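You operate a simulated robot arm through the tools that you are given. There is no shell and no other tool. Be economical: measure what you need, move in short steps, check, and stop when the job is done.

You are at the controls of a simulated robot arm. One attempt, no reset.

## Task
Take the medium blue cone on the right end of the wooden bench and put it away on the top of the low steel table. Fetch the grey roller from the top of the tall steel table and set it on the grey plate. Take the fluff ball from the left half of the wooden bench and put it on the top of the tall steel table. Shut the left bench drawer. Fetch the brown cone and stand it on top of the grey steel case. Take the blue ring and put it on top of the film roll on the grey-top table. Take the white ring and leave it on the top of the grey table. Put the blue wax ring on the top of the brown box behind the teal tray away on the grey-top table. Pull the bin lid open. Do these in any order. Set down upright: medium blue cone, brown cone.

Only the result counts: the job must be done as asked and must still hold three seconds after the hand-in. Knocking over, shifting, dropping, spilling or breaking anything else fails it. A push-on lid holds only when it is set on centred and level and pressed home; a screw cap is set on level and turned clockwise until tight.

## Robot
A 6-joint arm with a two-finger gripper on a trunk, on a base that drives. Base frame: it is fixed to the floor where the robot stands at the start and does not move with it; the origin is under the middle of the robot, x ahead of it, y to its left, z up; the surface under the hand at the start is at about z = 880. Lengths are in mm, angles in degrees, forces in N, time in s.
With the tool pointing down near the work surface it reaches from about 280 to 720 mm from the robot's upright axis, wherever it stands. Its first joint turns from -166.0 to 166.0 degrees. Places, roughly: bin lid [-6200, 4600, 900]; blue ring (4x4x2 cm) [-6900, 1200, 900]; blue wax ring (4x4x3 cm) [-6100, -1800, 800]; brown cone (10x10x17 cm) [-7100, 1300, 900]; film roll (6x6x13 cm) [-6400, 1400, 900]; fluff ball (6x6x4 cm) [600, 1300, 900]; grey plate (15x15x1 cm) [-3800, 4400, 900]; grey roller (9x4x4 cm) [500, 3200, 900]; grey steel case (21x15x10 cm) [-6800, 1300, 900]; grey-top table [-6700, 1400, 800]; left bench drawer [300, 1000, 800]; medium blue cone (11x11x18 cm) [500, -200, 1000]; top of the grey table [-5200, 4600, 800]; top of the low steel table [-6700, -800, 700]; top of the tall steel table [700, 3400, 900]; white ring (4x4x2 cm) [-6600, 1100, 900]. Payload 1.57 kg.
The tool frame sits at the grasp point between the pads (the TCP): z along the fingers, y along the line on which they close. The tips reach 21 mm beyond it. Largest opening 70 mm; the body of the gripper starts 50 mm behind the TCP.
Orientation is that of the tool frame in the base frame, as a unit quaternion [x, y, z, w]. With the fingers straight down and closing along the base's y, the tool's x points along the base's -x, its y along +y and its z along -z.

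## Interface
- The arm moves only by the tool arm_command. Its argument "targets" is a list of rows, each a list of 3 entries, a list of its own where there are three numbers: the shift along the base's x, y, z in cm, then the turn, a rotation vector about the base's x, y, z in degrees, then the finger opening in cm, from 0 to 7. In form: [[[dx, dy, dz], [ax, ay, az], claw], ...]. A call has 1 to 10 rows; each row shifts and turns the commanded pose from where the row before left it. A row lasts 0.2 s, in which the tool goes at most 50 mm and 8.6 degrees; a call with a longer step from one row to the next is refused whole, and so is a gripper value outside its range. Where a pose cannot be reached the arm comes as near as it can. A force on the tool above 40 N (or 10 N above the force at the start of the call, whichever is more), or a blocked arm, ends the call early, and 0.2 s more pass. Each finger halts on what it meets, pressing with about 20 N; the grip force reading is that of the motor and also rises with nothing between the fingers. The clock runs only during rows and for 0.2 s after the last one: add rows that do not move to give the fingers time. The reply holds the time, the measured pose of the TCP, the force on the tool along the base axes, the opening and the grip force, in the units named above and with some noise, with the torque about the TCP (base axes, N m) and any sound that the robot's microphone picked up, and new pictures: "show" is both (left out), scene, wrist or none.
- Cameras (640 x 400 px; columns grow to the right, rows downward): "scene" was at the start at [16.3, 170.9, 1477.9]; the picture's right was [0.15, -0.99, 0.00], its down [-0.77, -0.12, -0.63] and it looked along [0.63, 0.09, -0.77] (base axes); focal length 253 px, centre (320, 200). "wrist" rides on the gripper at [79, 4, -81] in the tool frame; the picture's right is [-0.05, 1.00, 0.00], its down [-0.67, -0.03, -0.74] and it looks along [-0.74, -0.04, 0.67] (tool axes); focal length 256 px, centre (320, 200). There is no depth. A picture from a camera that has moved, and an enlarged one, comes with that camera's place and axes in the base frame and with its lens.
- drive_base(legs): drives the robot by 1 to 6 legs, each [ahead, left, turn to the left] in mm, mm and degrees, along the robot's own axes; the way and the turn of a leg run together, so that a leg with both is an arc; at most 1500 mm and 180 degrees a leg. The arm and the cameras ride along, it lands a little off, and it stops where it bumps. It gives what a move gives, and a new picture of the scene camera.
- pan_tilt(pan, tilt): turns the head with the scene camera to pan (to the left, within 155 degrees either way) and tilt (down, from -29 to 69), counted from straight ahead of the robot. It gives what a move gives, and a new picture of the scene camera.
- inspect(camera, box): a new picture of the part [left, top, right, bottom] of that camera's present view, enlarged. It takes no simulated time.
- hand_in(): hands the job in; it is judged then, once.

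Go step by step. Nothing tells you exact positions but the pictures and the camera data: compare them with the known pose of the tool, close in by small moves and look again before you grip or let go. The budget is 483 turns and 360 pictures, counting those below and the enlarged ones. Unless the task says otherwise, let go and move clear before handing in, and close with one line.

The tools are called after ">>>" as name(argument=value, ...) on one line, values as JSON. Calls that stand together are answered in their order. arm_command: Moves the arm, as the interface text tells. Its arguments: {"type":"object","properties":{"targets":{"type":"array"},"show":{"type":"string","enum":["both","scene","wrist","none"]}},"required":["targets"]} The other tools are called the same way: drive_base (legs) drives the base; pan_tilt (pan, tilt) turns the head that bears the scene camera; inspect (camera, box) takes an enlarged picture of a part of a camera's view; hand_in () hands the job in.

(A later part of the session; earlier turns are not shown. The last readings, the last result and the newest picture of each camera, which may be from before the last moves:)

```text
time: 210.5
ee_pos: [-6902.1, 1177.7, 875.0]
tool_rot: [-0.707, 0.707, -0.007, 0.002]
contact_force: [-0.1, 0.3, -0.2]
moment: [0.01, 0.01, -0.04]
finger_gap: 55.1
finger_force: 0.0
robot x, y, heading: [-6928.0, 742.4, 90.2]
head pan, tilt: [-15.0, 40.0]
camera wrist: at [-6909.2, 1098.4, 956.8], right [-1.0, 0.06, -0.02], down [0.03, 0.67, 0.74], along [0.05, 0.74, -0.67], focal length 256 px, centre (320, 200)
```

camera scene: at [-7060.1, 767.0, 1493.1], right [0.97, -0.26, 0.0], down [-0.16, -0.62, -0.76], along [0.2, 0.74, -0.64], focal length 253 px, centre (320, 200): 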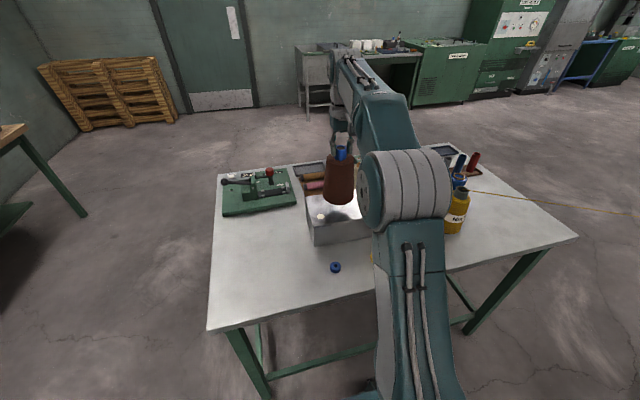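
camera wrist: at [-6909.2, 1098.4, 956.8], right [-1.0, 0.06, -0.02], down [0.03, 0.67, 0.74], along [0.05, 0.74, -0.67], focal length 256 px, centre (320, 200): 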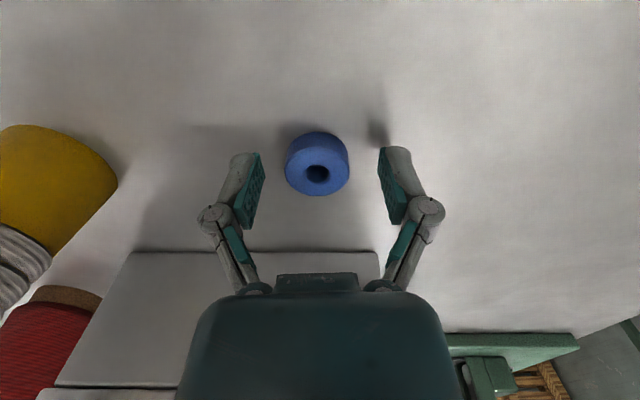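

>>> arm_command(targets=[[[0, 0, -0.3], [0, 0, 0], 5.5], [[0, 0, 0], [0, 0, 0], 4], [[0, 0, 0], [0, 0, 0], 2.8], [[0, 0, 0], [0, 0, 0], 2], [[0, 0, 0], [0, 0, 0], 2]], show="wrist")

```text
time: 211.7
ee_pos: [-6903.3, 1176.8, 872.1]
tool_rot: [-0.707, 0.707, -0.008, 0.001]
contact_force: [0.5, -1.3, 0.1]
moment: [-0.02, 0.01, -0.01]
finger_gap: 29.9
finger_force: 19.8
robot x, y, heading: [-6928.8, 737.9, 90.1]
head pan, tilt: [-15.0, 40.0]
camera wrist: at [-6908.9, 1098.5, 953.7], right [-1.0, 0.06, -0.01], down [0.03, 0.67, 0.74], along [0.05, 0.74, -0.67], focal length 256 px, centre (320, 200)
```

wrist: 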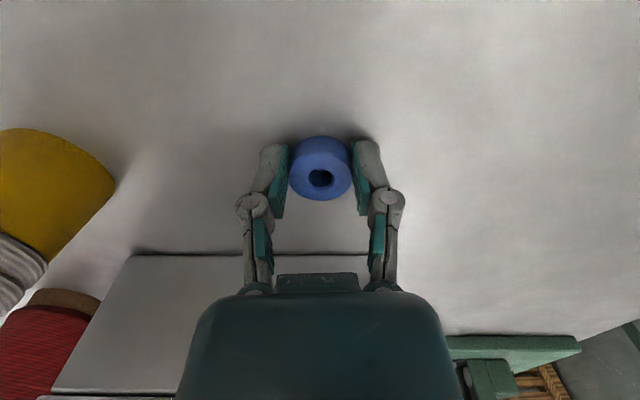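

Gripped. Lifting well clear and moving right toward the film roll.

>>> arm_command(targets=[[[0, 0, 2], [0, 0, 0], 2], [[0, 0, 4.5], [0, 0, 0], 2], [[0, 0, 5], [0, 0, 0], 2], [[0, 0, 5], [0, 0, 0], 2], [[0, 0, 5], [0, 0, 0], 2], [[0, 0, 5], [0, 0, 0], 2], [[0, 0, 4], [0, 0, 0], 2], [[0, -4, 0], [0, 0, 0], 2], [[0, -4, 0], [0, 0, 0], 2]], show="wrist")

>>> drive_base(legs=[[0, -520, 0]])

>>> pan_tilt(pan=0, tilt=45)

```text
time: 213.7
ee_pos: [-6900.9, 1096.1, 1177.9]
tool_rot: [-0.706, 0.708, -0.008, 0.0]
contact_force: [-0.4, 0.4, -0.9]
moment: [-0.03, -0.04, -0.02]
finger_gap: 29.5
finger_force: 20.1
robot x, y, heading: [-6923.0, 740.4, 90.0]
head pan, tilt: [-15.0, 40.0]
camera wrist: at [-6908.8, 1016.9, 1259.8], right [-1.0, 0.06, -0.02], down [0.03, 0.67, 0.74], along [0.05, 0.74, -0.67], focal length 256 px, centre (320, 200)
```

wrist: 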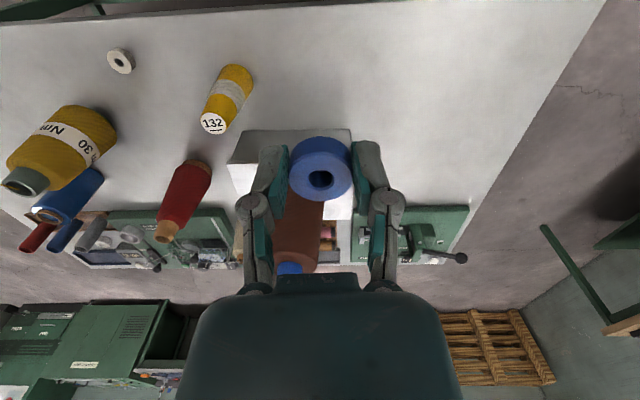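

```text
time: 216.7
ee_pos: [-6383.8, 1095.8, 1178.0]
tool_rot: [-0.706, 0.708, -0.008, 0.003]
contact_force: [-0.2, 0.8, 0.0]
moment: [0.0, -0.05, 0.01]
finger_gap: 29.3
finger_force: 20.1
robot x, y, heading: [-6406.3, 745.0, 89.9]
head pan, tilt: [-15.0, 40.0]
camera scene: at [-6543.6, 765.6, 1492.9], right [0.97, -0.26, 0.0], down [-0.16, -0.62, -0.77], along [0.2, 0.74, -0.64], focal length 253 px, centre (320, 200)
```

scene: 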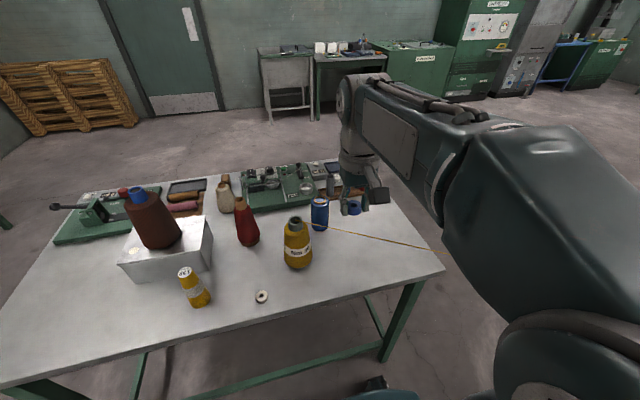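

```text
time: 217.5
ee_pos: [-6382.6, 1095.9, 1178.6]
tool_rot: [-0.706, 0.708, -0.007, 0.002]
contact_force: [-0.5, 0.2, 0.0]
moment: [-0.04, 0.01, 0.02]
finger_gap: 29.5
finger_force: 19.4
robot x, y, heading: [-6411.1, 741.0, 90.2]
head pan, tilt: [0.0, 45.0]
camera scene: at [-6563.5, 764.8, 1485.8], right [1.0, 0.0, 0.0], down [0.0, -0.71, -0.71], along [0.0, 0.71, -0.71], focal length 253 px, centre (320, 200)
```

scene: 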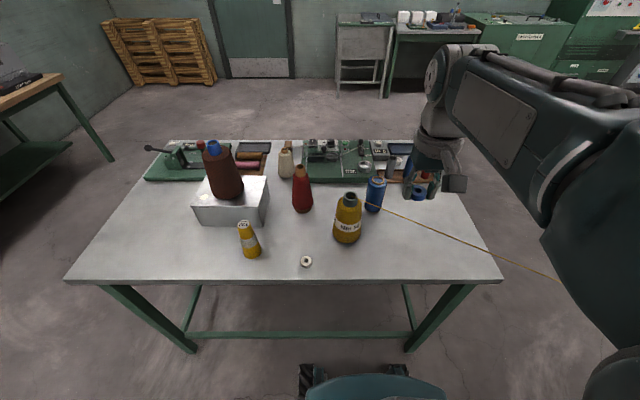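

>>> inspect(camera="scene", box=[330, 160, 430, 260])

```text
4.00 times, centred on (380, 210) of scene
camera zoom: at [-6563.5, 764.8, 1485.8], right [1.0, 0.0, 0.0], down [0.0, -0.71, -0.71], along [0.0, 0.71, -0.71], focal length 1012 px, centre (80, 160)
```

zoom: 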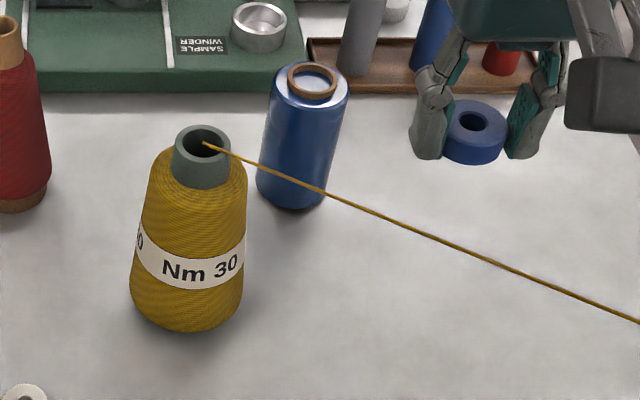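

>>> arm_command(targets=[[[0, 4.5, 0], [0, 0, 0], 2], [[0, 4.5, 0], [0, 0, 0], 2], [[0, 4.5, 0], [0, 0, 0], 2], [[0, 4.5, -1], [0, 0, 0], 2], [[0, 4.5, -1], [0, 0, 0], 2], [[0, 3.5, -2], [0, 0, 0], 2], [[0, 0, -3], [0, 0, 0], 2], [[0, 0, 0], [0, 0, 0], 2]])

>>> inspect(camera="wrist", box=[220, 0, 420, 200])

```text
time: 219.3
ee_pos: [-6381.5, 1357.5, 1106.4]
tool_rot: [-0.706, 0.709, -0.007, 0.003]
contact_force: [0.1, 0.6, 0.4]
moment: [0.01, -0.01, -0.03]
finger_gap: 29.9
finger_force: 19.8
robot x, y, heading: [-6407.3, 739.7, 90.0]
head pan, tilt: [0.0, 45.0]
camera scene: at [-6562.4, 766.3, 1485.9], right [1.0, 0.0, 0.0], down [0.0, -0.71, -0.71], along [0.0, 0.71, -0.71], focal length 253 px, centre (320, 200)
camera wrist: at [-6387.7, 1277.7, 1188.3], right [-1.0, 0.06, -0.01], down [0.03, 0.67, 0.74], along [0.05, 0.74, -0.67], focal length 256 px, centre (320, 200)
```

scene: 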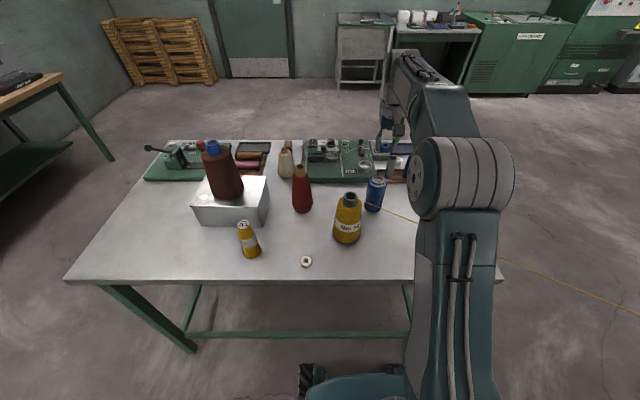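
wrist: 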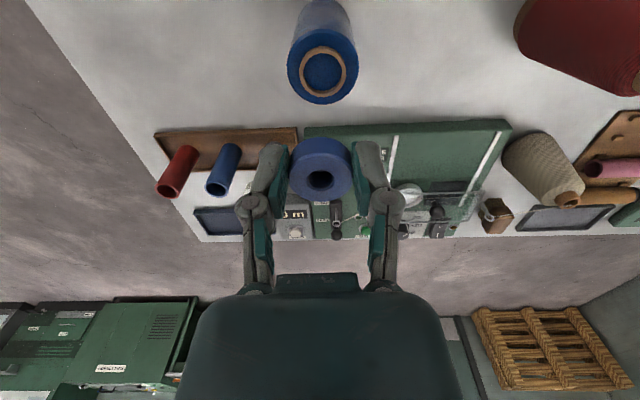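

```text
2.00 times, centred on (320, 100) of wrist
camera zoom: at [-6387.7, 1277.7, 1188.3], right [-1.0, 0.06, -0.01], down [0.03, 0.67, 0.74], along [0.05, 0.74, -0.67], focal length 512 px, centre (320, 400)
```

zoom: 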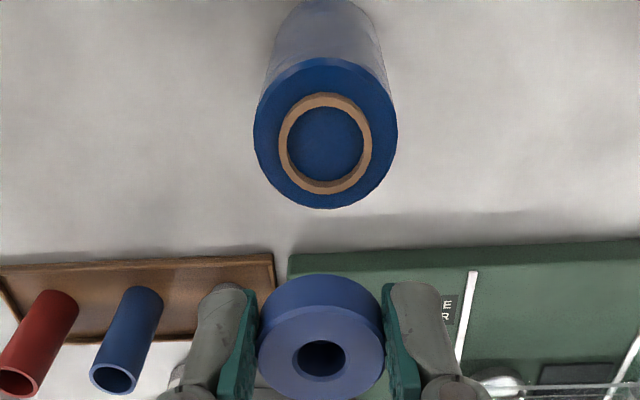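

The roll's top is at z≈976, centred near (-6382, 1361). Descending to just above.

>>> arm_command(targets=[[[0, 0.3, -3], [0, 0, 0], 2], [[0, 0, -3], [0, 0, 0], 2], [[0, 0, -2], [0, 0, 0], 2], [[0, 0, 0], [0, 0, 0], 2]], show="wrist")

>>> inspect(camera="scene", box=[340, 140, 440, 240])

```text
time: 220.3
ee_pos: [-6382.0, 1358.2, 1025.2]
tool_rot: [-0.706, 0.709, -0.008, 0.001]
contact_force: [-0.3, 0.0, 0.9]
moment: [0.0, 0.01, -0.03]
finger_gap: 29.6
finger_force: 20.3
robot x, y, heading: [-6406.4, 742.2, 90.2]
head pan, tilt: [0.0, 45.0]
camera wrist: at [-6389.0, 1279.3, 1108.7], right [-1.0, 0.06, -0.01], down [0.03, 0.67, 0.74], along [0.05, 0.74, -0.67], focal length 256 px, centre (320, 200)
```

wrist: 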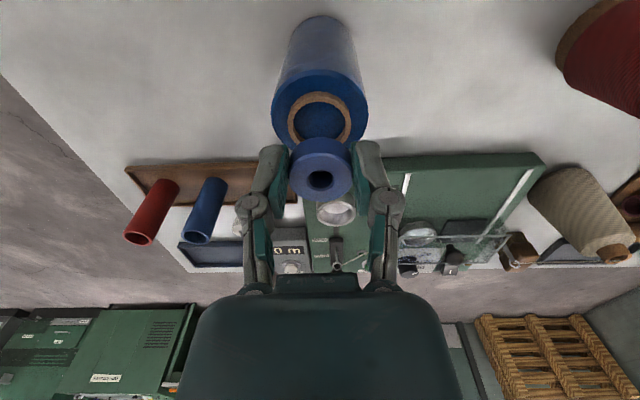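

```text
4.00 times, centred on (390, 190) of scene
camera zoom: at [-6562.4, 766.2, 1485.9], right [1.0, 0.0, 0.0], down [0.0, -0.71, -0.71], along [0.0, 0.71, -0.71], focal length 1012 px, centre (40, 240)
```

zoom: 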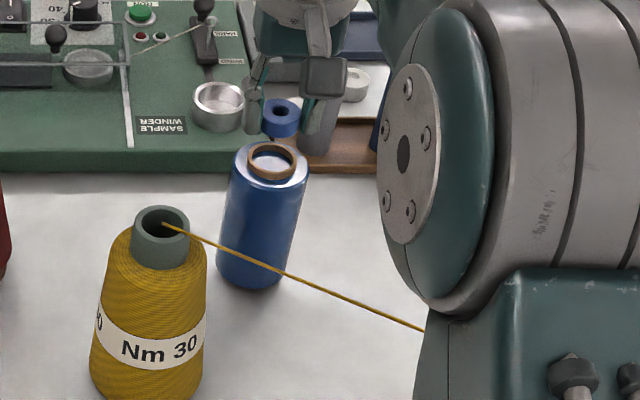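

>>> arm_command(targets=[[[-0.2, 0.15, -1], [0, 0, 0], 2], [[0, 0, -0.7], [0, 0, 0], 2], [[0, 0, 0], [0, 0, 0], 2]], show="none")

>>> inspect(camera="scene", box=[370, 150, 430, 210])

>>> inspect(camera="wrist", box=[250, 80, 390, 220])

```text
time: 221.1
ee_pos: [-6384.4, 1361.2, 1012.0]
tool_rot: [-0.706, 0.708, -0.008, 0.002]
contact_force: [0.3, 0.3, 0.2]
moment: [-0.01, 0.0, 0.01]
finger_gap: 29.7
finger_force: 19.8
robot x, y, heading: [-6405.3, 738.7, 89.9]
head pan, tilt: [0.0, 45.0]
```

```text
6.67 times, centred on (400, 180) of scene
camera zoom: at [-6562.4, 766.3, 1485.9], right [1.0, 0.0, 0.0], down [0.0, -0.71, -0.71], along [0.0, 0.71, -0.71], focal length 1686 px, centre (-213, 333)
```

zoom: 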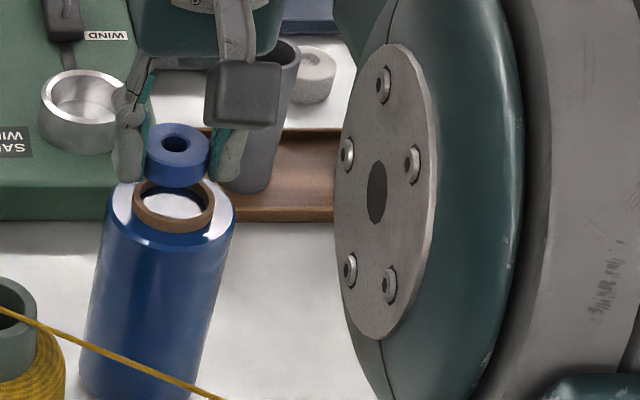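

```text
2.86 times, centred on (320, 150) of wrist
camera zoom: at [-6391.3, 1281.7, 1092.5], right [-1.0, 0.06, -0.01], down [0.03, 0.67, 0.74], along [0.05, 0.74, -0.67], focal length 731 px, centre (320, 343)
```

zoom: 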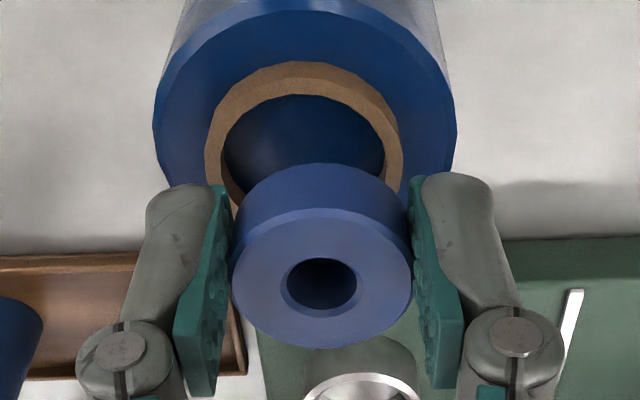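

The ring needs +3.7 mm in x and about −1.5 mm in y. Adjusting and lowering.

>>> arm_command(targets=[[[0.37, -0.15, 0], [0, 0, 0], 2], [[0, 0, -0.6], [0, 0, 0], 2], [[0, 0, 0], [0, 0, 0], 2]], show="none")

>>> inspect(camera="scene", box=[370, 150, 430, 210])

>>> inspect(camera="wrist", box=[250, 80, 390, 220])

```text
time: 221.9
ee_pos: [-6380.7, 1360.2, 1006.1]
tool_rot: [-0.706, 0.708, -0.008, 0.001]
contact_force: [-0.7, 0.4, -0.3]
moment: [0.0, 0.01, -0.02]
finger_gap: 29.6
finger_force: 19.8
robot x, y, heading: [-6410.0, 741.0, 89.7]
head pan, tilt: [0.0, 45.0]
```

```text
6.67 times, centred on (400, 180) of scene
camera zoom: at [-6562.4, 766.3, 1485.9], right [1.0, 0.0, 0.0], down [0.0, -0.71, -0.71], along [0.0, 0.71, -0.71], focal length 1686 px, centre (-213, 333)
```

zoom: 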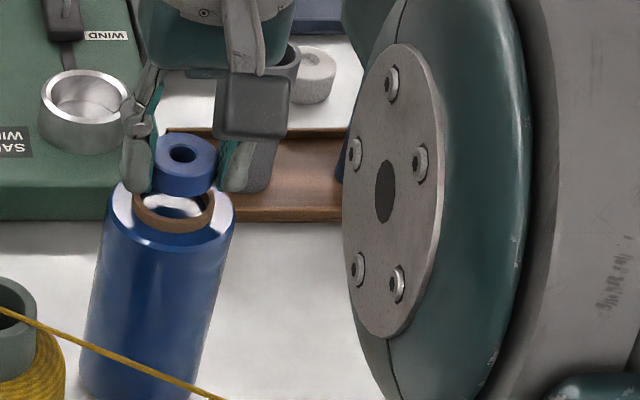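

```text
2.86 times, centred on (320, 150) of wrist
camera zoom: at [-6387.0, 1280.9, 1087.3], right [-1.0, 0.06, -0.01], down [0.03, 0.67, 0.74], along [0.05, 0.74, -0.67], focal length 731 px, centre (320, 343)
```

zoom: 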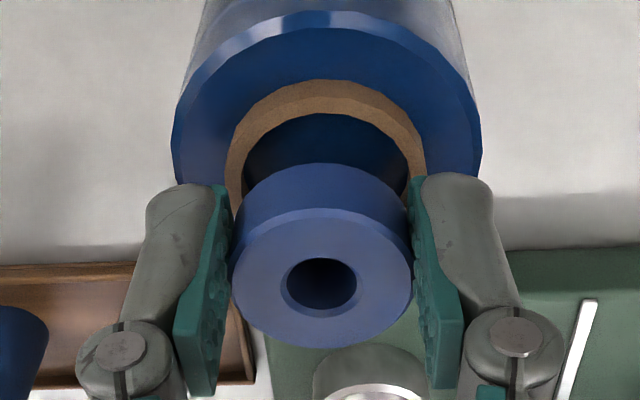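

>>> arm_command(targets=[[[-0.05, 0, -0.4], [0, 0, 0], 2], [[0, 0, 0], [0, 0, 0], 2]], show="none")

>>> arm_command(targets=[[[0, 0, -0.3], [0, 0, 0], 2], [[0, 0, 0], [0, 0, 0], 2]], show="none")

>>> inspect(camera="scene", box=[370, 150, 430, 210])

```text
time: 222.5
ee_pos: [-6380.7, 1359.4, 1000.2]
tool_rot: [-0.705, 0.709, -0.008, 0.003]
contact_force: [0.0, 0.4, 0.3]
moment: [-0.05, -0.02, -0.02]
finger_gap: 29.5
finger_force: 19.9
robot x, y, heading: [-6407.0, 738.1, 90.1]
head pan, tilt: [0.0, 45.0]
```

```text
time: 223.1
ee_pos: [-6381.3, 1358.9, 997.5]
tool_rot: [-0.706, 0.708, -0.009, 0.002]
contact_force: [0.4, 0.5, 0.4]
moment: [-0.01, -0.02, -0.01]
finger_gap: 29.5
finger_force: 19.8
robot x, y, heading: [-6409.1, 735.6, 89.9]
head pan, tilt: [0.0, 45.0]
```

```text
6.67 times, centred on (400, 180) of scene
camera zoom: at [-6562.4, 766.3, 1485.9], right [1.0, 0.0, 0.0], down [0.0, -0.71, -0.71], along [0.0, 0.71, -0.71], focal length 1686 px, centre (-213, 333)
```

zoom: 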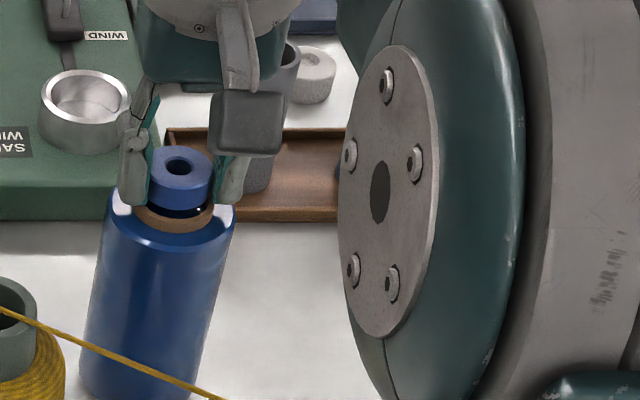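

>>> arm_command(targets=[[[0.05, 0, -0.3], [0, 0, 0], 2], [[0, 0, 0], [0, 0, 0], 2]], show="none")

>>> arm_command(targets=[[[0, 0, -0.3], [0, 0, 0], 2], [[0, 0, 0], [0, 0, 0], 2]], show="none")

>>> inspect(camera="scene", box=[370, 150, 430, 210])

>>> inspect(camera="wrist", box=[250, 80, 390, 220])

```text
time: 223.7
ee_pos: [-6379.7, 1359.4, 994.9]
tool_rot: [-0.707, 0.708, -0.007, 0.003]
contact_force: [-0.9, 0.8, 4.1]
moment: [0.04, 0.08, -0.02]
finger_gap: 29.5
finger_force: 20.1
robot x, y, heading: [-6407.4, 737.6, 89.9]
head pan, tilt: [0.0, 45.0]
```

```text
time: 224.3
ee_pos: [-6380.9, 1360.1, 994.2]
tool_rot: [-0.706, 0.708, -0.005, 0.004]
contact_force: [-0.4, 0.3, 26.3]
moment: [0.0, 0.28, 0.01]
finger_gap: 29.6
finger_force: 19.9
robot x, y, heading: [-6409.1, 738.4, 90.2]
head pan, tilt: [0.0, 45.0]
```

```text
6.67 times, centred on (400, 180) of scene
camera zoom: at [-6562.9, 764.3, 1486.0], right [1.0, 0.0, 0.0], down [0.0, -0.71, -0.71], along [0.0, 0.71, -0.71], focal length 1686 px, centre (-213, 333)
```

zoom: 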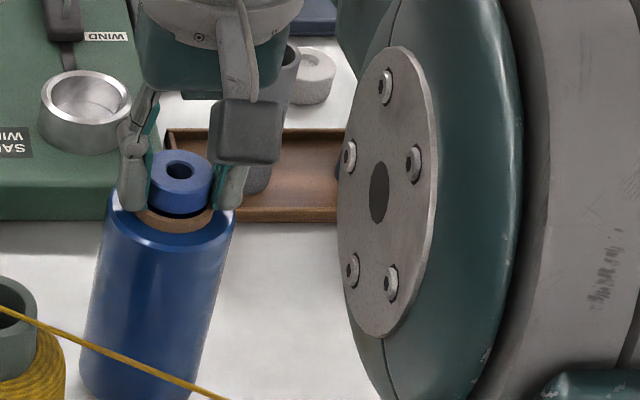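

```text
2.86 times, centred on (320, 150) of wrist
camera zoom: at [-6387.1, 1280.4, 1075.6], right [-1.0, 0.06, -0.01], down [0.03, 0.67, 0.74], along [0.05, 0.74, -0.67], focal length 731 px, centre (320, 343)
```

zoom: 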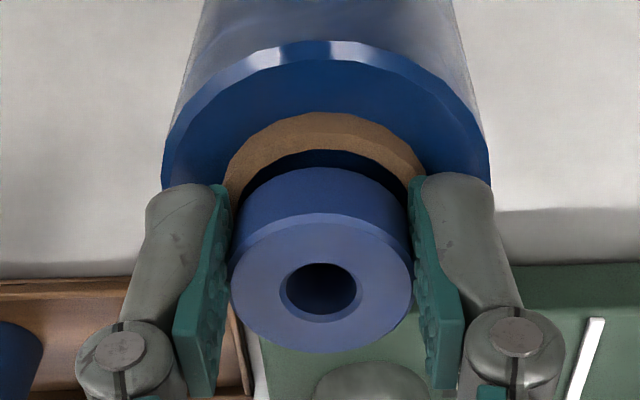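

The ring sits ~3.5 mm too far in +y relative to the rim. Lifting slightly, shifting, and lowering again.

>>> arm_command(targets=[[[0, 0, 0.5], [0, 0, 0], 2], [[0, -0.35, 0], [0, 0, 0], 2], [[0, 0, -0.3], [0, 0, 0], 2], [[0, 0, 0], [0, 0, 0], 2]], show="none")

>>> inspect(camera="scene", box=[370, 150, 430, 210])

>>> inspect(camera="wrist", box=[250, 80, 390, 220])

```text
time: 225.3
ee_pos: [-6380.7, 1355.7, 993.7]
tool_rot: [-0.706, 0.708, -0.006, 0.003]
contact_force: [-1.4, 5.3, 21.6]
moment: [0.39, 0.24, -0.02]
finger_gap: 29.7
finger_force: 20.0
robot x, y, heading: [-6405.5, 742.7, 89.9]
head pan, tilt: [0.0, 45.0]
```

```text
6.67 times, centred on (400, 180) of scene
camera zoom: at [-6562.7, 765.0, 1486.0], right [1.0, 0.0, 0.0], down [0.0, -0.71, -0.71], along [0.0, 0.71, -0.71], focal length 1686 px, centre (-213, 333)
```

zoom: 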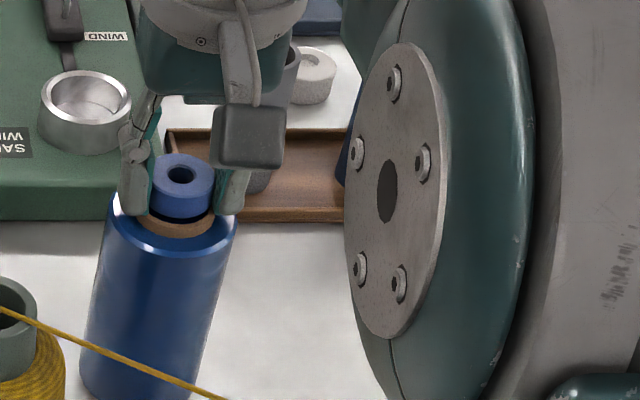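

```text
2.86 times, centred on (320, 150) of wrist
camera zoom: at [-6387.0, 1276.8, 1076.3], right [-1.0, 0.06, -0.01], down [0.03, 0.67, 0.74], along [0.05, 0.74, -0.67], focal length 731 px, centre (320, 343)
```

zoom: 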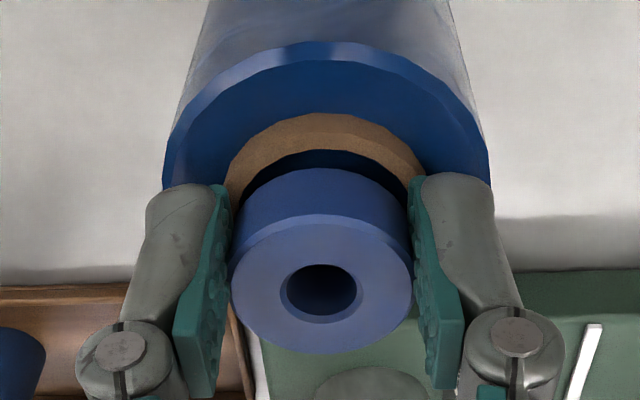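

>>> arm_command(targets=[[[0, 0, 0.8], [0, 0, 0], 2], [[0, 0, 0.5], [0, 0, 0], 2], [[0, 0, 0], [0, 0, 0], 2]], show="none")

>>> inspect(camera="scene", box=[370, 150, 430, 210])

>>> inspect(camera="wrist", box=[250, 80, 390, 220])

```text
time: 226.1
ee_pos: [-6379.7, 1356.3, 1006.1]
tool_rot: [-0.706, 0.708, -0.008, 0.002]
contact_force: [0.6, -0.6, 0.4]
moment: [-0.02, 0.01, 0.02]
finger_gap: 29.7
finger_force: 20.0
robot x, y, heading: [-6409.1, 737.0, 90.0]
head pan, tilt: [0.0, 45.0]
```

```text
6.67 times, centred on (400, 180) of scene
camera zoom: at [-6562.3, 766.2, 1485.9], right [1.0, 0.0, 0.0], down [0.0, -0.71, -0.71], along [0.0, 0.71, -0.71], focal length 1686 px, centre (-213, 333)
```

zoom: 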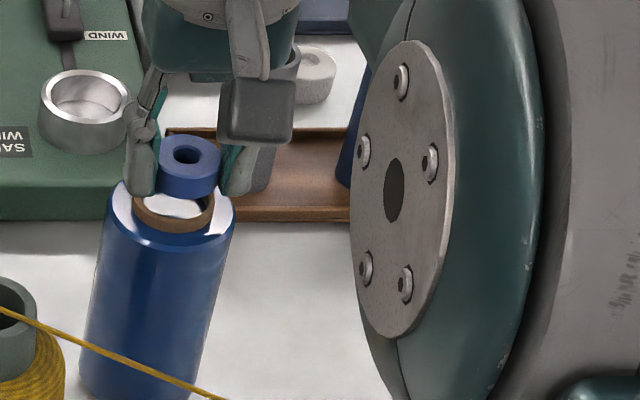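

```text
2.86 times, centred on (320, 150) of wrist
camera zoom: at [-6386.0, 1277.3, 1087.9], right [-1.0, 0.06, -0.01], down [0.03, 0.67, 0.74], along [0.05, 0.74, -0.67], focal length 731 px, centre (320, 343)
```

zoom: 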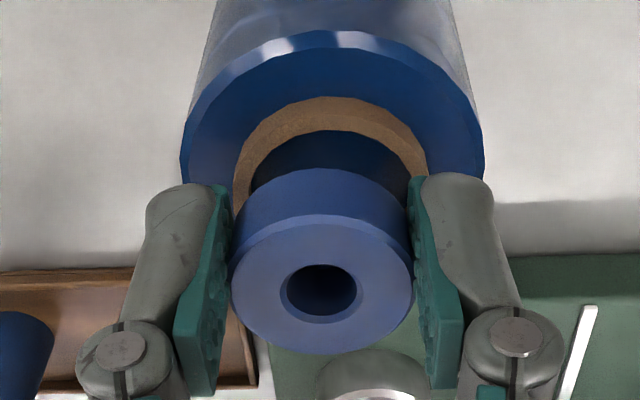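

>>> arm_command(targets=[[[-0.15, -0.05, -0.5], [0, 0, 0], 2], [[0, 0, -0.5], [0, 0, 0], 2], [[0, 0, 0], [0, 0, 0], 2]], show="none")

>>> inspect(camera="scene", box=[370, 150, 430, 210])

>>> inspect(camera="wrist", box=[250, 80, 390, 220])

```text
time: 226.9
ee_pos: [-6379.9, 1355.0, 996.8]
tool_rot: [-0.706, 0.708, -0.007, 0.003]
contact_force: [0.1, 0.3, 0.5]
moment: [0.0, -0.03, 0.03]
finger_gap: 29.7
finger_force: 19.4
robot x, y, heading: [-6407.6, 740.6, 89.8]
head pan, tilt: [0.0, 45.0]
```

```text
6.67 times, centred on (400, 180) of scene
camera zoom: at [-6562.4, 766.3, 1485.9], right [1.0, 0.0, 0.0], down [0.0, -0.71, -0.71], along [0.0, 0.71, -0.71], focal length 1686 px, centre (-213, 333)
```

zoom: 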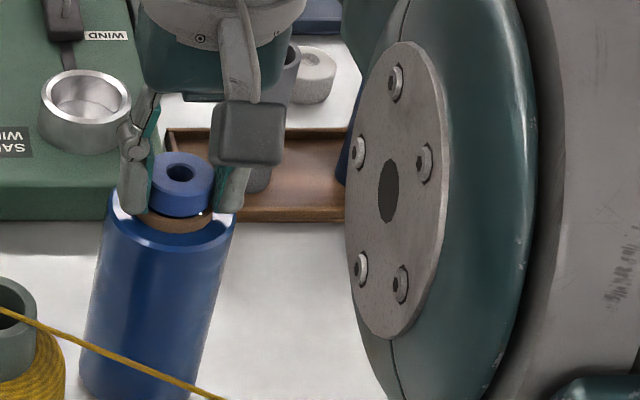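

```text
2.86 times, centred on (320, 150) of wrist
camera zoom: at [-6387.7, 1276.3, 1078.1], right [-1.0, 0.06, -0.01], down [0.03, 0.67, 0.74], along [0.05, 0.74, -0.67], focal length 731 px, centre (320, 343)
```

zoom: 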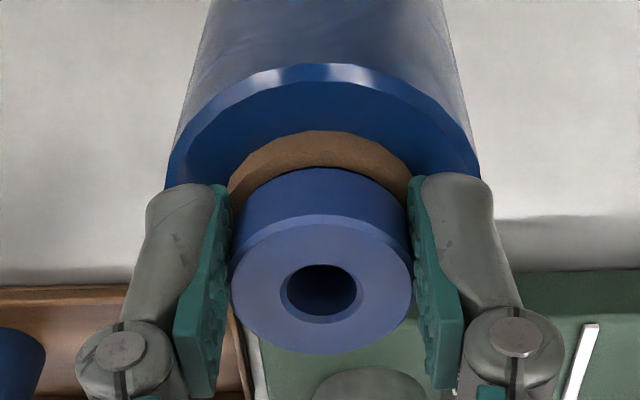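

Now aligned. Lower to light contact and release.

>>> arm_command(targets=[[[0, 0, -0.2], [0, 0, 0], 2], [[0, 0, 0], [0, 0, 0], 2]], show="none")

```text
time: 227.5
ee_pos: [-6382.5, 1355.4, 993.5]
tool_rot: [-0.706, 0.708, -0.008, 0.003]
contact_force: [-0.1, -0.1, 0.2]
moment: [0.0, 0.01, -0.01]
finger_gap: 29.5
finger_force: 20.1
robot x, y, heading: [-6407.5, 734.1, 89.9]
head pan, tilt: [0.0, 45.0]
```

>>> arm_command(targets=[[[0, 0, -0.2], [0, 0, 0], 2], [[0, 0, 0], [0, 0, 0], 2]], show="none")

>>> inspect(camera="scene", box=[370, 150, 430, 210])

```text
time: 228.1
ee_pos: [-6382.1, 1355.9, 994.4]
tool_rot: [-0.706, 0.708, -0.007, 0.003]
contact_force: [-0.5, -2.0, 16.4]
moment: [0.03, 0.3, 0.04]
finger_gap: 29.7
finger_force: 19.4
robot x, y, heading: [-6410.7, 741.9, 90.0]
head pan, tilt: [0.0, 45.0]
```

```text
6.67 times, centred on (400, 180) of scene
camera zoom: at [-6562.7, 764.9, 1486.0], right [1.0, 0.0, 0.0], down [0.0, -0.71, -0.71], along [0.0, 0.71, -0.71], focal length 1686 px, centre (-213, 333)
```

zoom: 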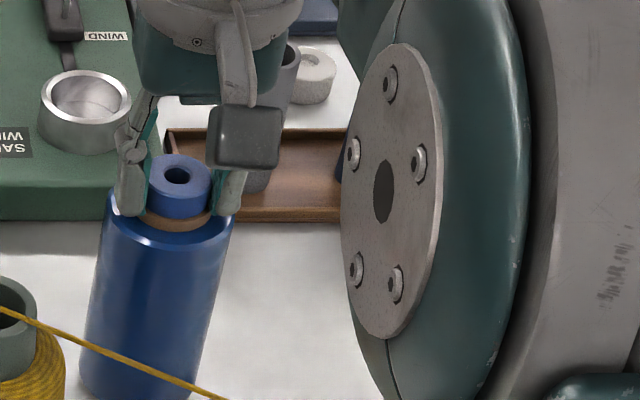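

>>> arm_command(targets=[[[0, 0, 0.2], [0, 0, 0], 2], [[0, 0, 0], [0, 0, 0], 3.2], [[0, 0, 0], [0, 0, 0], 4.4], [[0, 0, 0], [0, 0, 0], 5.5], [[0, 0, 1], [0, 0, 0], 5.5], [[0, 0, 3], [0, 0, 0], 5.5], [[0, 0, 4], [0, 0, 0], 5.5], [[0, 0, 0], [0, 0, 0], 5.5]], show="wrist")

>>> inspect(camera="scene", box=[370, 150, 430, 210])

```text
time: 229.9
ee_pos: [-6381.5, 1356.2, 1075.5]
tool_rot: [-0.705, 0.709, -0.008, 0.002]
contact_force: [-0.3, -0.3, -0.3]
moment: [0.0, 0.0, -0.01]
finger_gap: 54.8
finger_force: 0.1
robot x, y, heading: [-6406.4, 740.2, 90.0]
head pan, tilt: [0.0, 45.0]
camera wrist: at [-6388.0, 1277.7, 1158.0], right [-1.0, 0.06, -0.01], down [0.03, 0.67, 0.74], along [0.05, 0.74, -0.67], focal length 256 px, centre (320, 200)
```

wrist: 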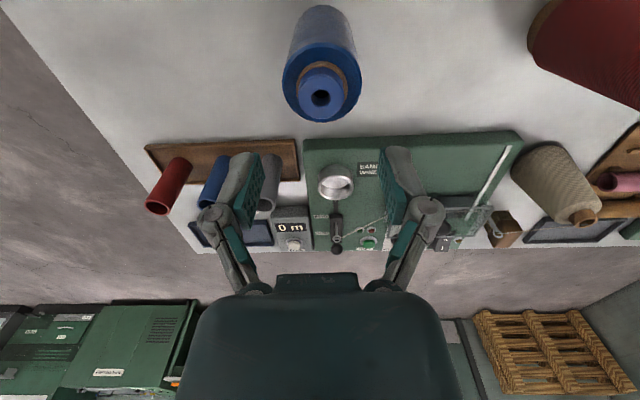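

```text
6.67 times, centred on (400, 180) of scene
camera zoom: at [-6562.4, 766.2, 1485.9], right [1.0, 0.0, 0.0], down [0.0, -0.71, -0.71], along [0.0, 0.71, -0.71], focal length 1686 px, centre (-213, 333)
```

zoom: 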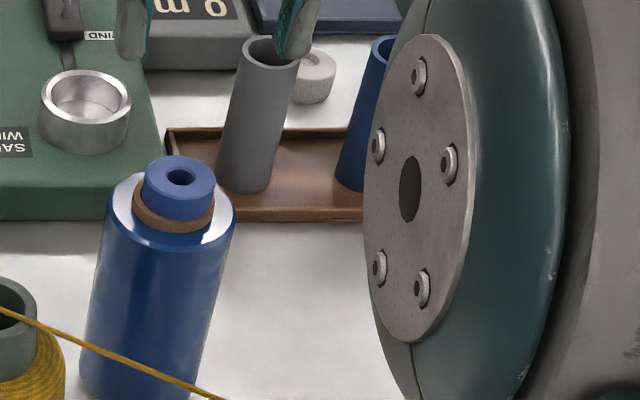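

The blue ring is seated on the film roll. Next the white ring at about (-6601, 1146).

>>> arm_command(targets=[[[0, 0, 4.5], [0, 0, 0], 5.5], [[0, 0, 4], [0, 0, 0], 5.5], [[-1, -4.2, 0], [0, 0, 0], 5.5], [[-2, -4.2, 0], [0, 0, 0], 5.5], [[-2, -4.2, 0], [0, 0, 0], 5.5], [[-2, -4.2, 0], [0, 0, 0], 5.5], [[-2, -4.2, 0], [0, 0, 0], 5.5], [[-4.5, 0, 0], [0, 0, 0], 5.5], [[-4.5, 0, 0], [0, 0, 0], 5.5], [[-4, 0, -2], [0, 0, 0], 5.5]], show="none")

>>> arm_command(targets=[[[0, 0, -4.5], [0, 0, 0], 5.5], [[0, 0, -4.5], [0, 0, 0], 5.5], [[0, 0, -4.5], [0, 0, 0], 5.5], [[0, 0, 0], [0, 0, 0], 5.5]], show="wrist")

```text
time: 232.1
ee_pos: [-6604.4, 1149.7, 1138.5]
tool_rot: [-0.705, 0.709, -0.008, 0.003]
contact_force: [0.4, 0.6, 0.7]
moment: [0.05, 0.0, -0.04]
finger_gap: 55.0
finger_force: 0.1
robot x, y, heading: [-6408.9, 739.6, 89.7]
head pan, tilt: [0.0, 45.0]
```

```text
time: 233.1
ee_pos: [-6601.1, 1147.8, 1003.1]
tool_rot: [-0.705, 0.709, -0.008, 0.003]
contact_force: [0.0, 0.0, 0.6]
moment: [0.02, 0.0, 0.01]
finger_gap: 55.1
finger_force: 0.0
robot x, y, heading: [-6409.1, 740.5, 89.9]
head pan, tilt: [0.0, 45.0]
camera wrist: at [-6608.7, 1068.7, 1084.8], right [-1.0, 0.06, -0.02], down [0.03, 0.67, 0.74], along [0.05, 0.74, -0.67], focal length 256 px, centre (320, 200)
```

wrist: 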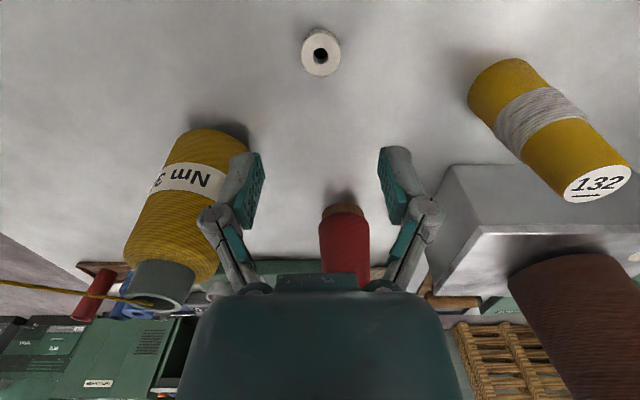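

>>> arm_command(targets=[[[-0.1, -0.8, -4.5], [0, 0, 0], 5.5], [[0, 0, -4.5], [0, 0, 0], 5.5], [[0, 0, -2.4], [0, 0, 0], 5.5], [[0, 0, 0], [0, 0, 0], 5.5]], show="wrist")

```text
time: 234.1
ee_pos: [-6601.8, 1137.6, 889.7]
tool_rot: [-0.706, 0.708, -0.008, 0.002]
contact_force: [0.5, -0.2, -1.1]
moment: [0.04, -0.01, 0.01]
finger_gap: 55.1
finger_force: 0.0
robot x, y, heading: [-6406.4, 744.0, 89.7]
head pan, tilt: [0.0, 45.0]
camera wrist: at [-6608.5, 1058.8, 971.9], right [-1.0, 0.06, -0.02], down [0.03, 0.67, 0.74], along [0.05, 0.74, -0.67], focal length 256 px, centre (320, 200)
```

wrist: 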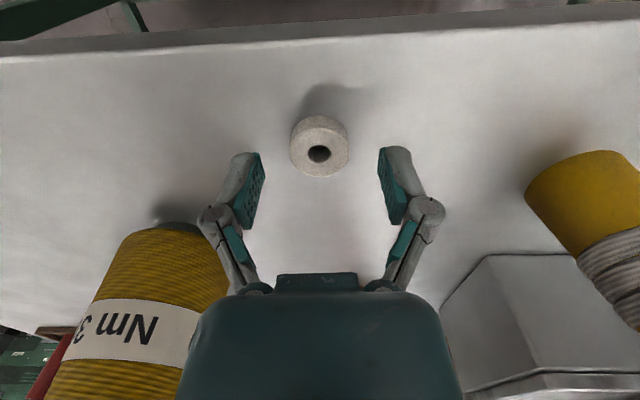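

>>> arm_command(targets=[[[0, 0, -1], [0, 0, 0], 5.5], [[0, 0, -0.7], [0, 0, 0], 5.5], [[0, 0, 0], [0, 0, 0], 4], [[0, 0, 0], [0, 0, 0], 2.8], [[0, 0, 0], [0, 0, 0], 2], [[0, 0, 0], [0, 0, 0], 2]], show="none")

>>> arm_command(targets=[[[0, 0, 2], [0, 0, 0], 2], [[0, 0, 4.5], [0, 0, 0], 2], [[0, 0, 5], [0, 0, 0], 2], [[0, 0, 5], [0, 0, 0], 2], [[0, 0, 5], [0, 0, 0], 2], [[0, 0, 5], [0, 0, 0], 2], [[0, 0, 5], [0, 0, 0], 2], [[0, 0, 5], [0, 0, 0], 2]], show="wrist")

```text
time: 235.5
ee_pos: [-6601.6, 1137.3, 874.0]
tool_rot: [-0.706, 0.708, -0.007, 0.001]
contact_force: [-0.2, -0.5, 1.4]
moment: [-0.02, -0.01, -0.01]
finger_gap: 29.7
finger_force: 20.0
robot x, y, heading: [-6408.0, 739.1, 89.8]
head pan, tilt: [0.0, 45.0]
```

```text
time: 237.3
ee_pos: [-6602.3, 1137.6, 1237.2]
tool_rot: [-0.706, 0.709, -0.009, 0.002]
contact_force: [-0.2, 0.0, 0.2]
moment: [0.01, 0.01, 0.02]
finger_gap: 29.5
finger_force: 19.7
robot x, y, heading: [-6407.1, 738.8, 90.0]
head pan, tilt: [0.0, 45.0]
camera wrist: at [-6608.6, 1059.2, 1319.9], right [-1.0, 0.06, -0.02], down [0.03, 0.67, 0.74], along [0.05, 0.74, -0.67], focal length 256 px, centre (320, 200)
```

wrist: 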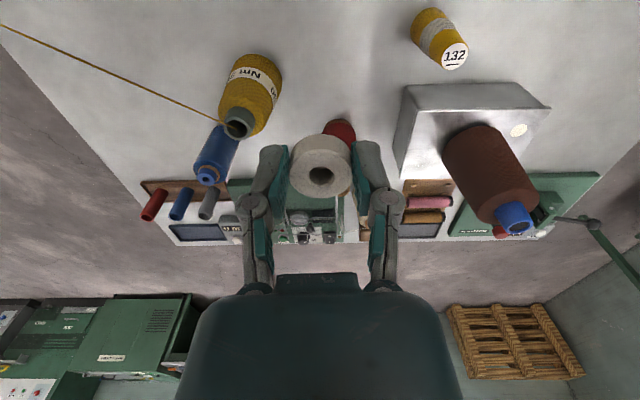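

White ring in hand. I'll centre the arm and drive out around the table to the grey table.

>>> arm_command(targets=[[[4.5, -1, 0], [0, 0, 0], 2], [[4.5, -1, 0], [0, 0, 0], 2], [[4.5, -1, 0], [0, 0, 0], 2], [[4.5, 0, 0], [0, 0, 0], 2]], show="none")

>>> drive_base(legs=[[0, -590, 0]])

```text
time: 238.3
ee_pos: [-6420.2, 1108.6, 1238.5]
tool_rot: [-0.705, 0.709, -0.007, 0.003]
contact_force: [1.6, 0.5, -0.1]
moment: [-0.02, 0.02, 0.0]
finger_gap: 29.7
finger_force: 20.0
robot x, y, heading: [-6408.6, 738.4, 90.4]
head pan, tilt: [0.0, 45.0]
```

```text
time: 241.7
ee_pos: [-5840.8, 1112.8, 1239.3]
tool_rot: [-0.697, 0.717, -0.008, 0.003]
contact_force: [1.0, 1.0, -1.6]
moment: [-0.05, 0.12, 0.0]
finger_gap: 29.7
finger_force: 20.0
robot x, y, heading: [-5832.9, 741.3, 88.5]
head pan, tilt: [0.0, 45.0]
camera scene: at [-6014.8, 776.0, 1483.8], right [1.0, -0.03, 0.02], down [-0.01, -0.71, -0.7], along [0.03, 0.7, -0.71], focal length 253 px, centre (320, 200)
```

scene: 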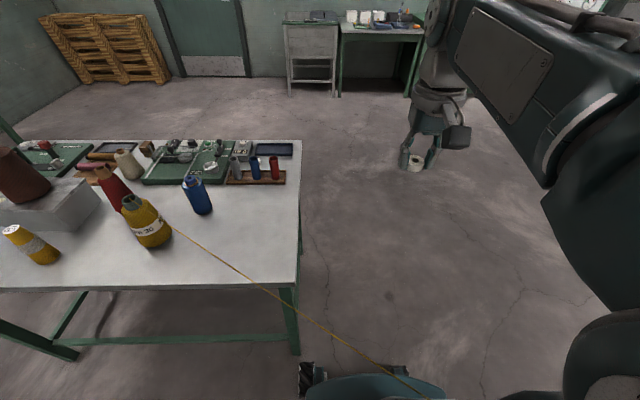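

>>> drive_base(legs=[[0, 0, 1.5], [1400, 0, 0], [1250, 0, 0], [0, -560, 0]])

>>> pan_tilt(pan=5, tilt=35)

```text
time: 244.2
ee_pos: [-5785.6, 1215.5, 1238.7]
tool_rot: [-0.672, 0.74, -0.002, 0.0]
contact_force: [-0.6, -0.4, 0.3]
moment: [0.04, 0.03, 0.03]
finger_gap: 29.8
finger_force: 19.7
robot x, y, heading: [-5819.5, 852.9, 84.8]
head pan, tilt: [0.0, 45.0]
stopped in leg 2: the robot was blocked; the commanded pose is now the measured one
camera scene: at [-5972.4, 890.0, 1485.9], right [1.0, -0.09, 0.0], down [-0.07, -0.7, -0.71], along [0.07, 0.7, -0.71], focal length 253 px, centre (320, 200)
```

scene: 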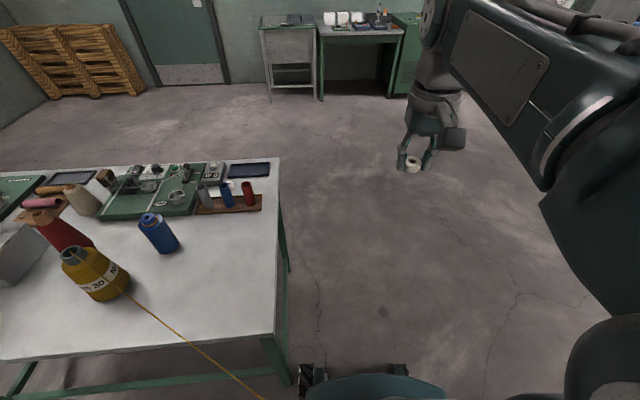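

```text
time: 244.9
ee_pos: [-5784.6, 1215.6, 1238.5]
tool_rot: [-0.672, 0.741, -0.002, -0.001]
contact_force: [0.4, 0.3, 0.7]
moment: [0.0, 0.01, -0.01]
finger_gap: 30.0
finger_force: 20.3
robot x, y, heading: [-5823.5, 853.8, 84.7]
head pan, tilt: [5.0, 35.0]
camera scene: at [-5979.6, 897.2, 1500.7], right [1.0, -0.01, 0.0], down [0.0, -0.57, -0.82], along [0.01, 0.82, -0.57], focal length 253 px, centre (320, 200)
```

scene: 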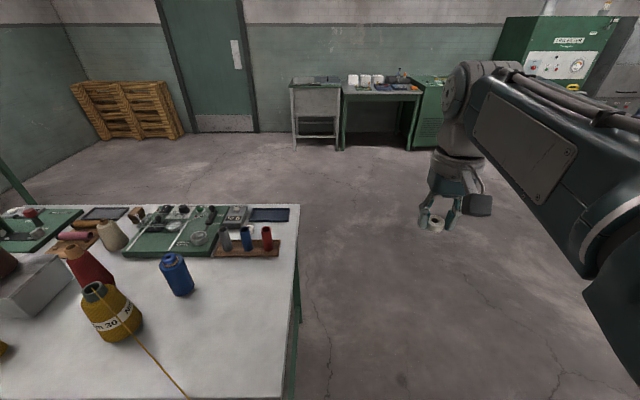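

Something blocked the base on its right side. Let me look at the boxes there.

>>> pan_tilt(pan=-130, tilt=50)

>>> pan_tilt(pan=-80, tilt=55)

>>> pan_tilt(pan=40, tilt=65)

```text
time: 247.0
ee_pos: [-5783.7, 1215.0, 1238.2]
tool_rot: [-0.672, 0.74, -0.003, 0.0]
contact_force: [-0.4, -0.3, -0.9]
moment: [0.01, 0.06, 0.01]
finger_gap: 29.5
finger_force: 19.8
robot x, y, heading: [-5819.5, 847.9, 84.7]
head pan, tilt: [-130.0, 50.0]
camera scene: at [-5925.7, 754.2, 1479.1], right [-0.71, -0.7, 0.0], down [-0.54, 0.54, -0.64], along [0.45, -0.46, -0.77], focal length 253 px, centre (320, 200)
```

scene: 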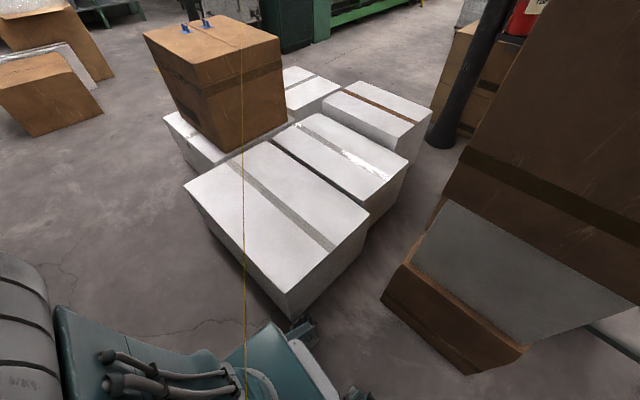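

```text
time: 248.2
ee_pos: [-5784.2, 1215.3, 1238.8]
tool_rot: [-0.673, 0.74, -0.001, -0.001]
contact_force: [0.0, 0.0, -0.6]
moment: [0.01, -0.01, 0.03]
finger_gap: 29.5
finger_force: 19.9
robot x, y, heading: [-5821.5, 853.4, 84.5]
head pan, tilt: [-80.0, 55.0]
camera scene: at [-5907.9, 814.8, 1472.6], right [0.08, -1.0, 0.0], down [-0.82, -0.07, -0.57], along [0.57, 0.05, -0.82], focal length 253 px, centre (320, 200)
```

scene: 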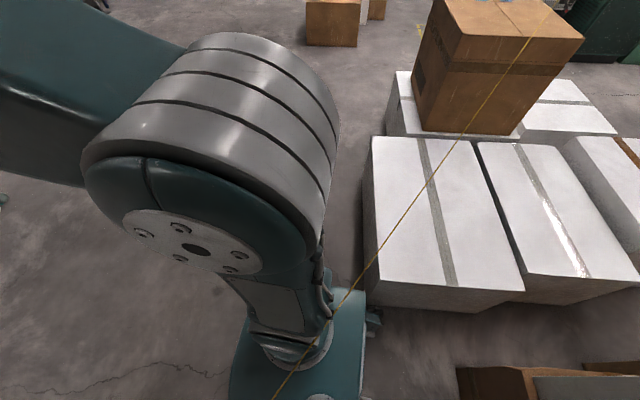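

```text
time: 250.2
ee_pos: [-5784.5, 1214.3, 1238.2]
tool_rot: [-0.672, 0.74, -0.002, -0.001]
contact_force: [-0.3, -0.2, 0.2]
moment: [-0.01, 0.0, 0.04]
finger_gap: 29.4
finger_force: 20.1
robot x, y, heading: [-5822.1, 852.0, 84.3]
head pan, tilt: [40.0, 65.0]
camera scene: at [-6014.3, 859.0, 1460.9], right [0.82, 0.57, 0.0], down [0.52, -0.75, -0.42], along [-0.24, 0.35, -0.91], focal length 253 px, centre (320, 200)
```

scene: 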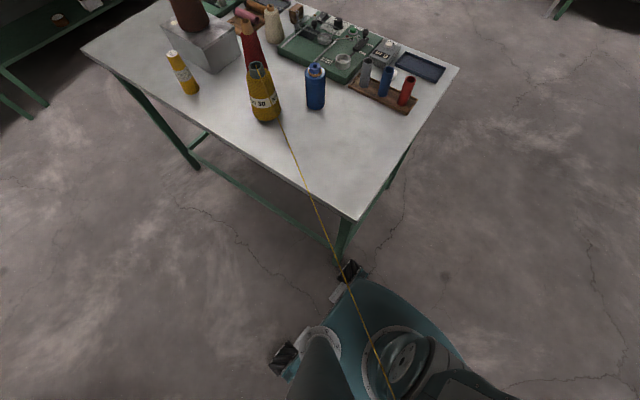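

The passage is tight: the left-front wheel is near the table leg and the right-rear wheel near the white box. Turning clockwise slims the diagonal, so I'll rotate and then slide straight out.

>>> drive_base(legs=[[0, 0, -12]])

```text
time: 251.4
ee_pos: [-5710.2, 1200.9, 1236.8]
tool_rot: [-0.592, 0.806, -0.002, -0.001]
contact_force: [0.5, 0.1, -0.5]
moment: [-0.03, 0.0, -0.01]
finger_gap: 29.7
finger_force: 19.9
robot x, y, heading: [-5822.0, 850.4, 72.7]
head pan, tilt: [40.0, 65.0]
camera scene: at [-6010.2, 899.3, 1460.8], right [0.92, 0.39, 0.0], down [0.35, -0.84, -0.42], along [-0.16, 0.39, -0.91], focal length 253 px, centre (320, 200)
```

scene: 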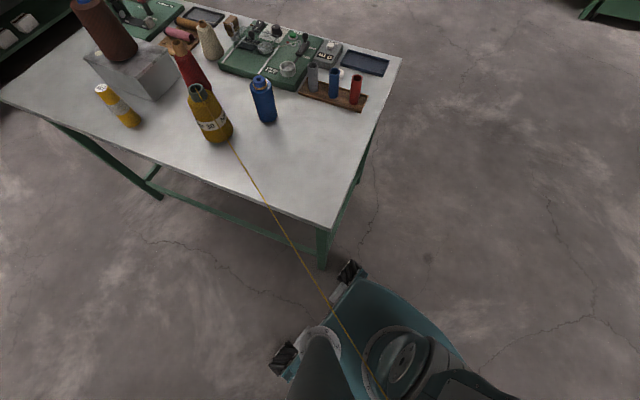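

>>> drive_base(legs=[[430, -20, 0], [0, 0, 17.3]])

```text
time: 255.0
ee_pos: [-5671.7, 1623.7, 1238.3]
tool_rot: [-0.707, 0.707, -0.003, 0.0]
contact_force: [0.7, -0.2, 0.4]
moment: [0.0, 0.0, 0.0]
finger_gap: 29.9
finger_force: 20.2
robot x, y, heading: [-5671.1, 1257.8, 90.0]
head pan, tilt: [40.0, 65.0]
camera scene: at [-5866.4, 1247.7, 1460.9], right [0.77, 0.64, 0.0], down [0.58, -0.69, -0.42], along [-0.27, 0.32, -0.91], focal length 253 px, centre (320, 200)
```

scene: 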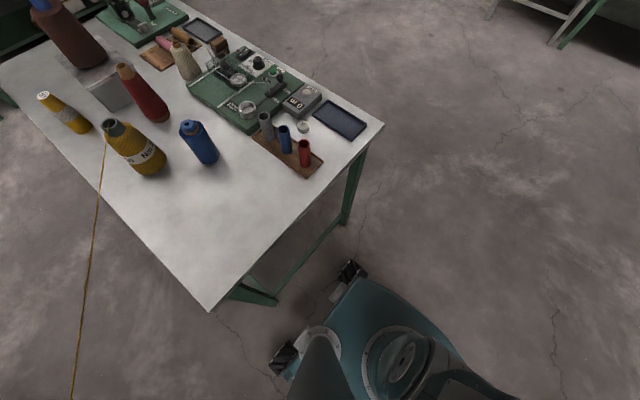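

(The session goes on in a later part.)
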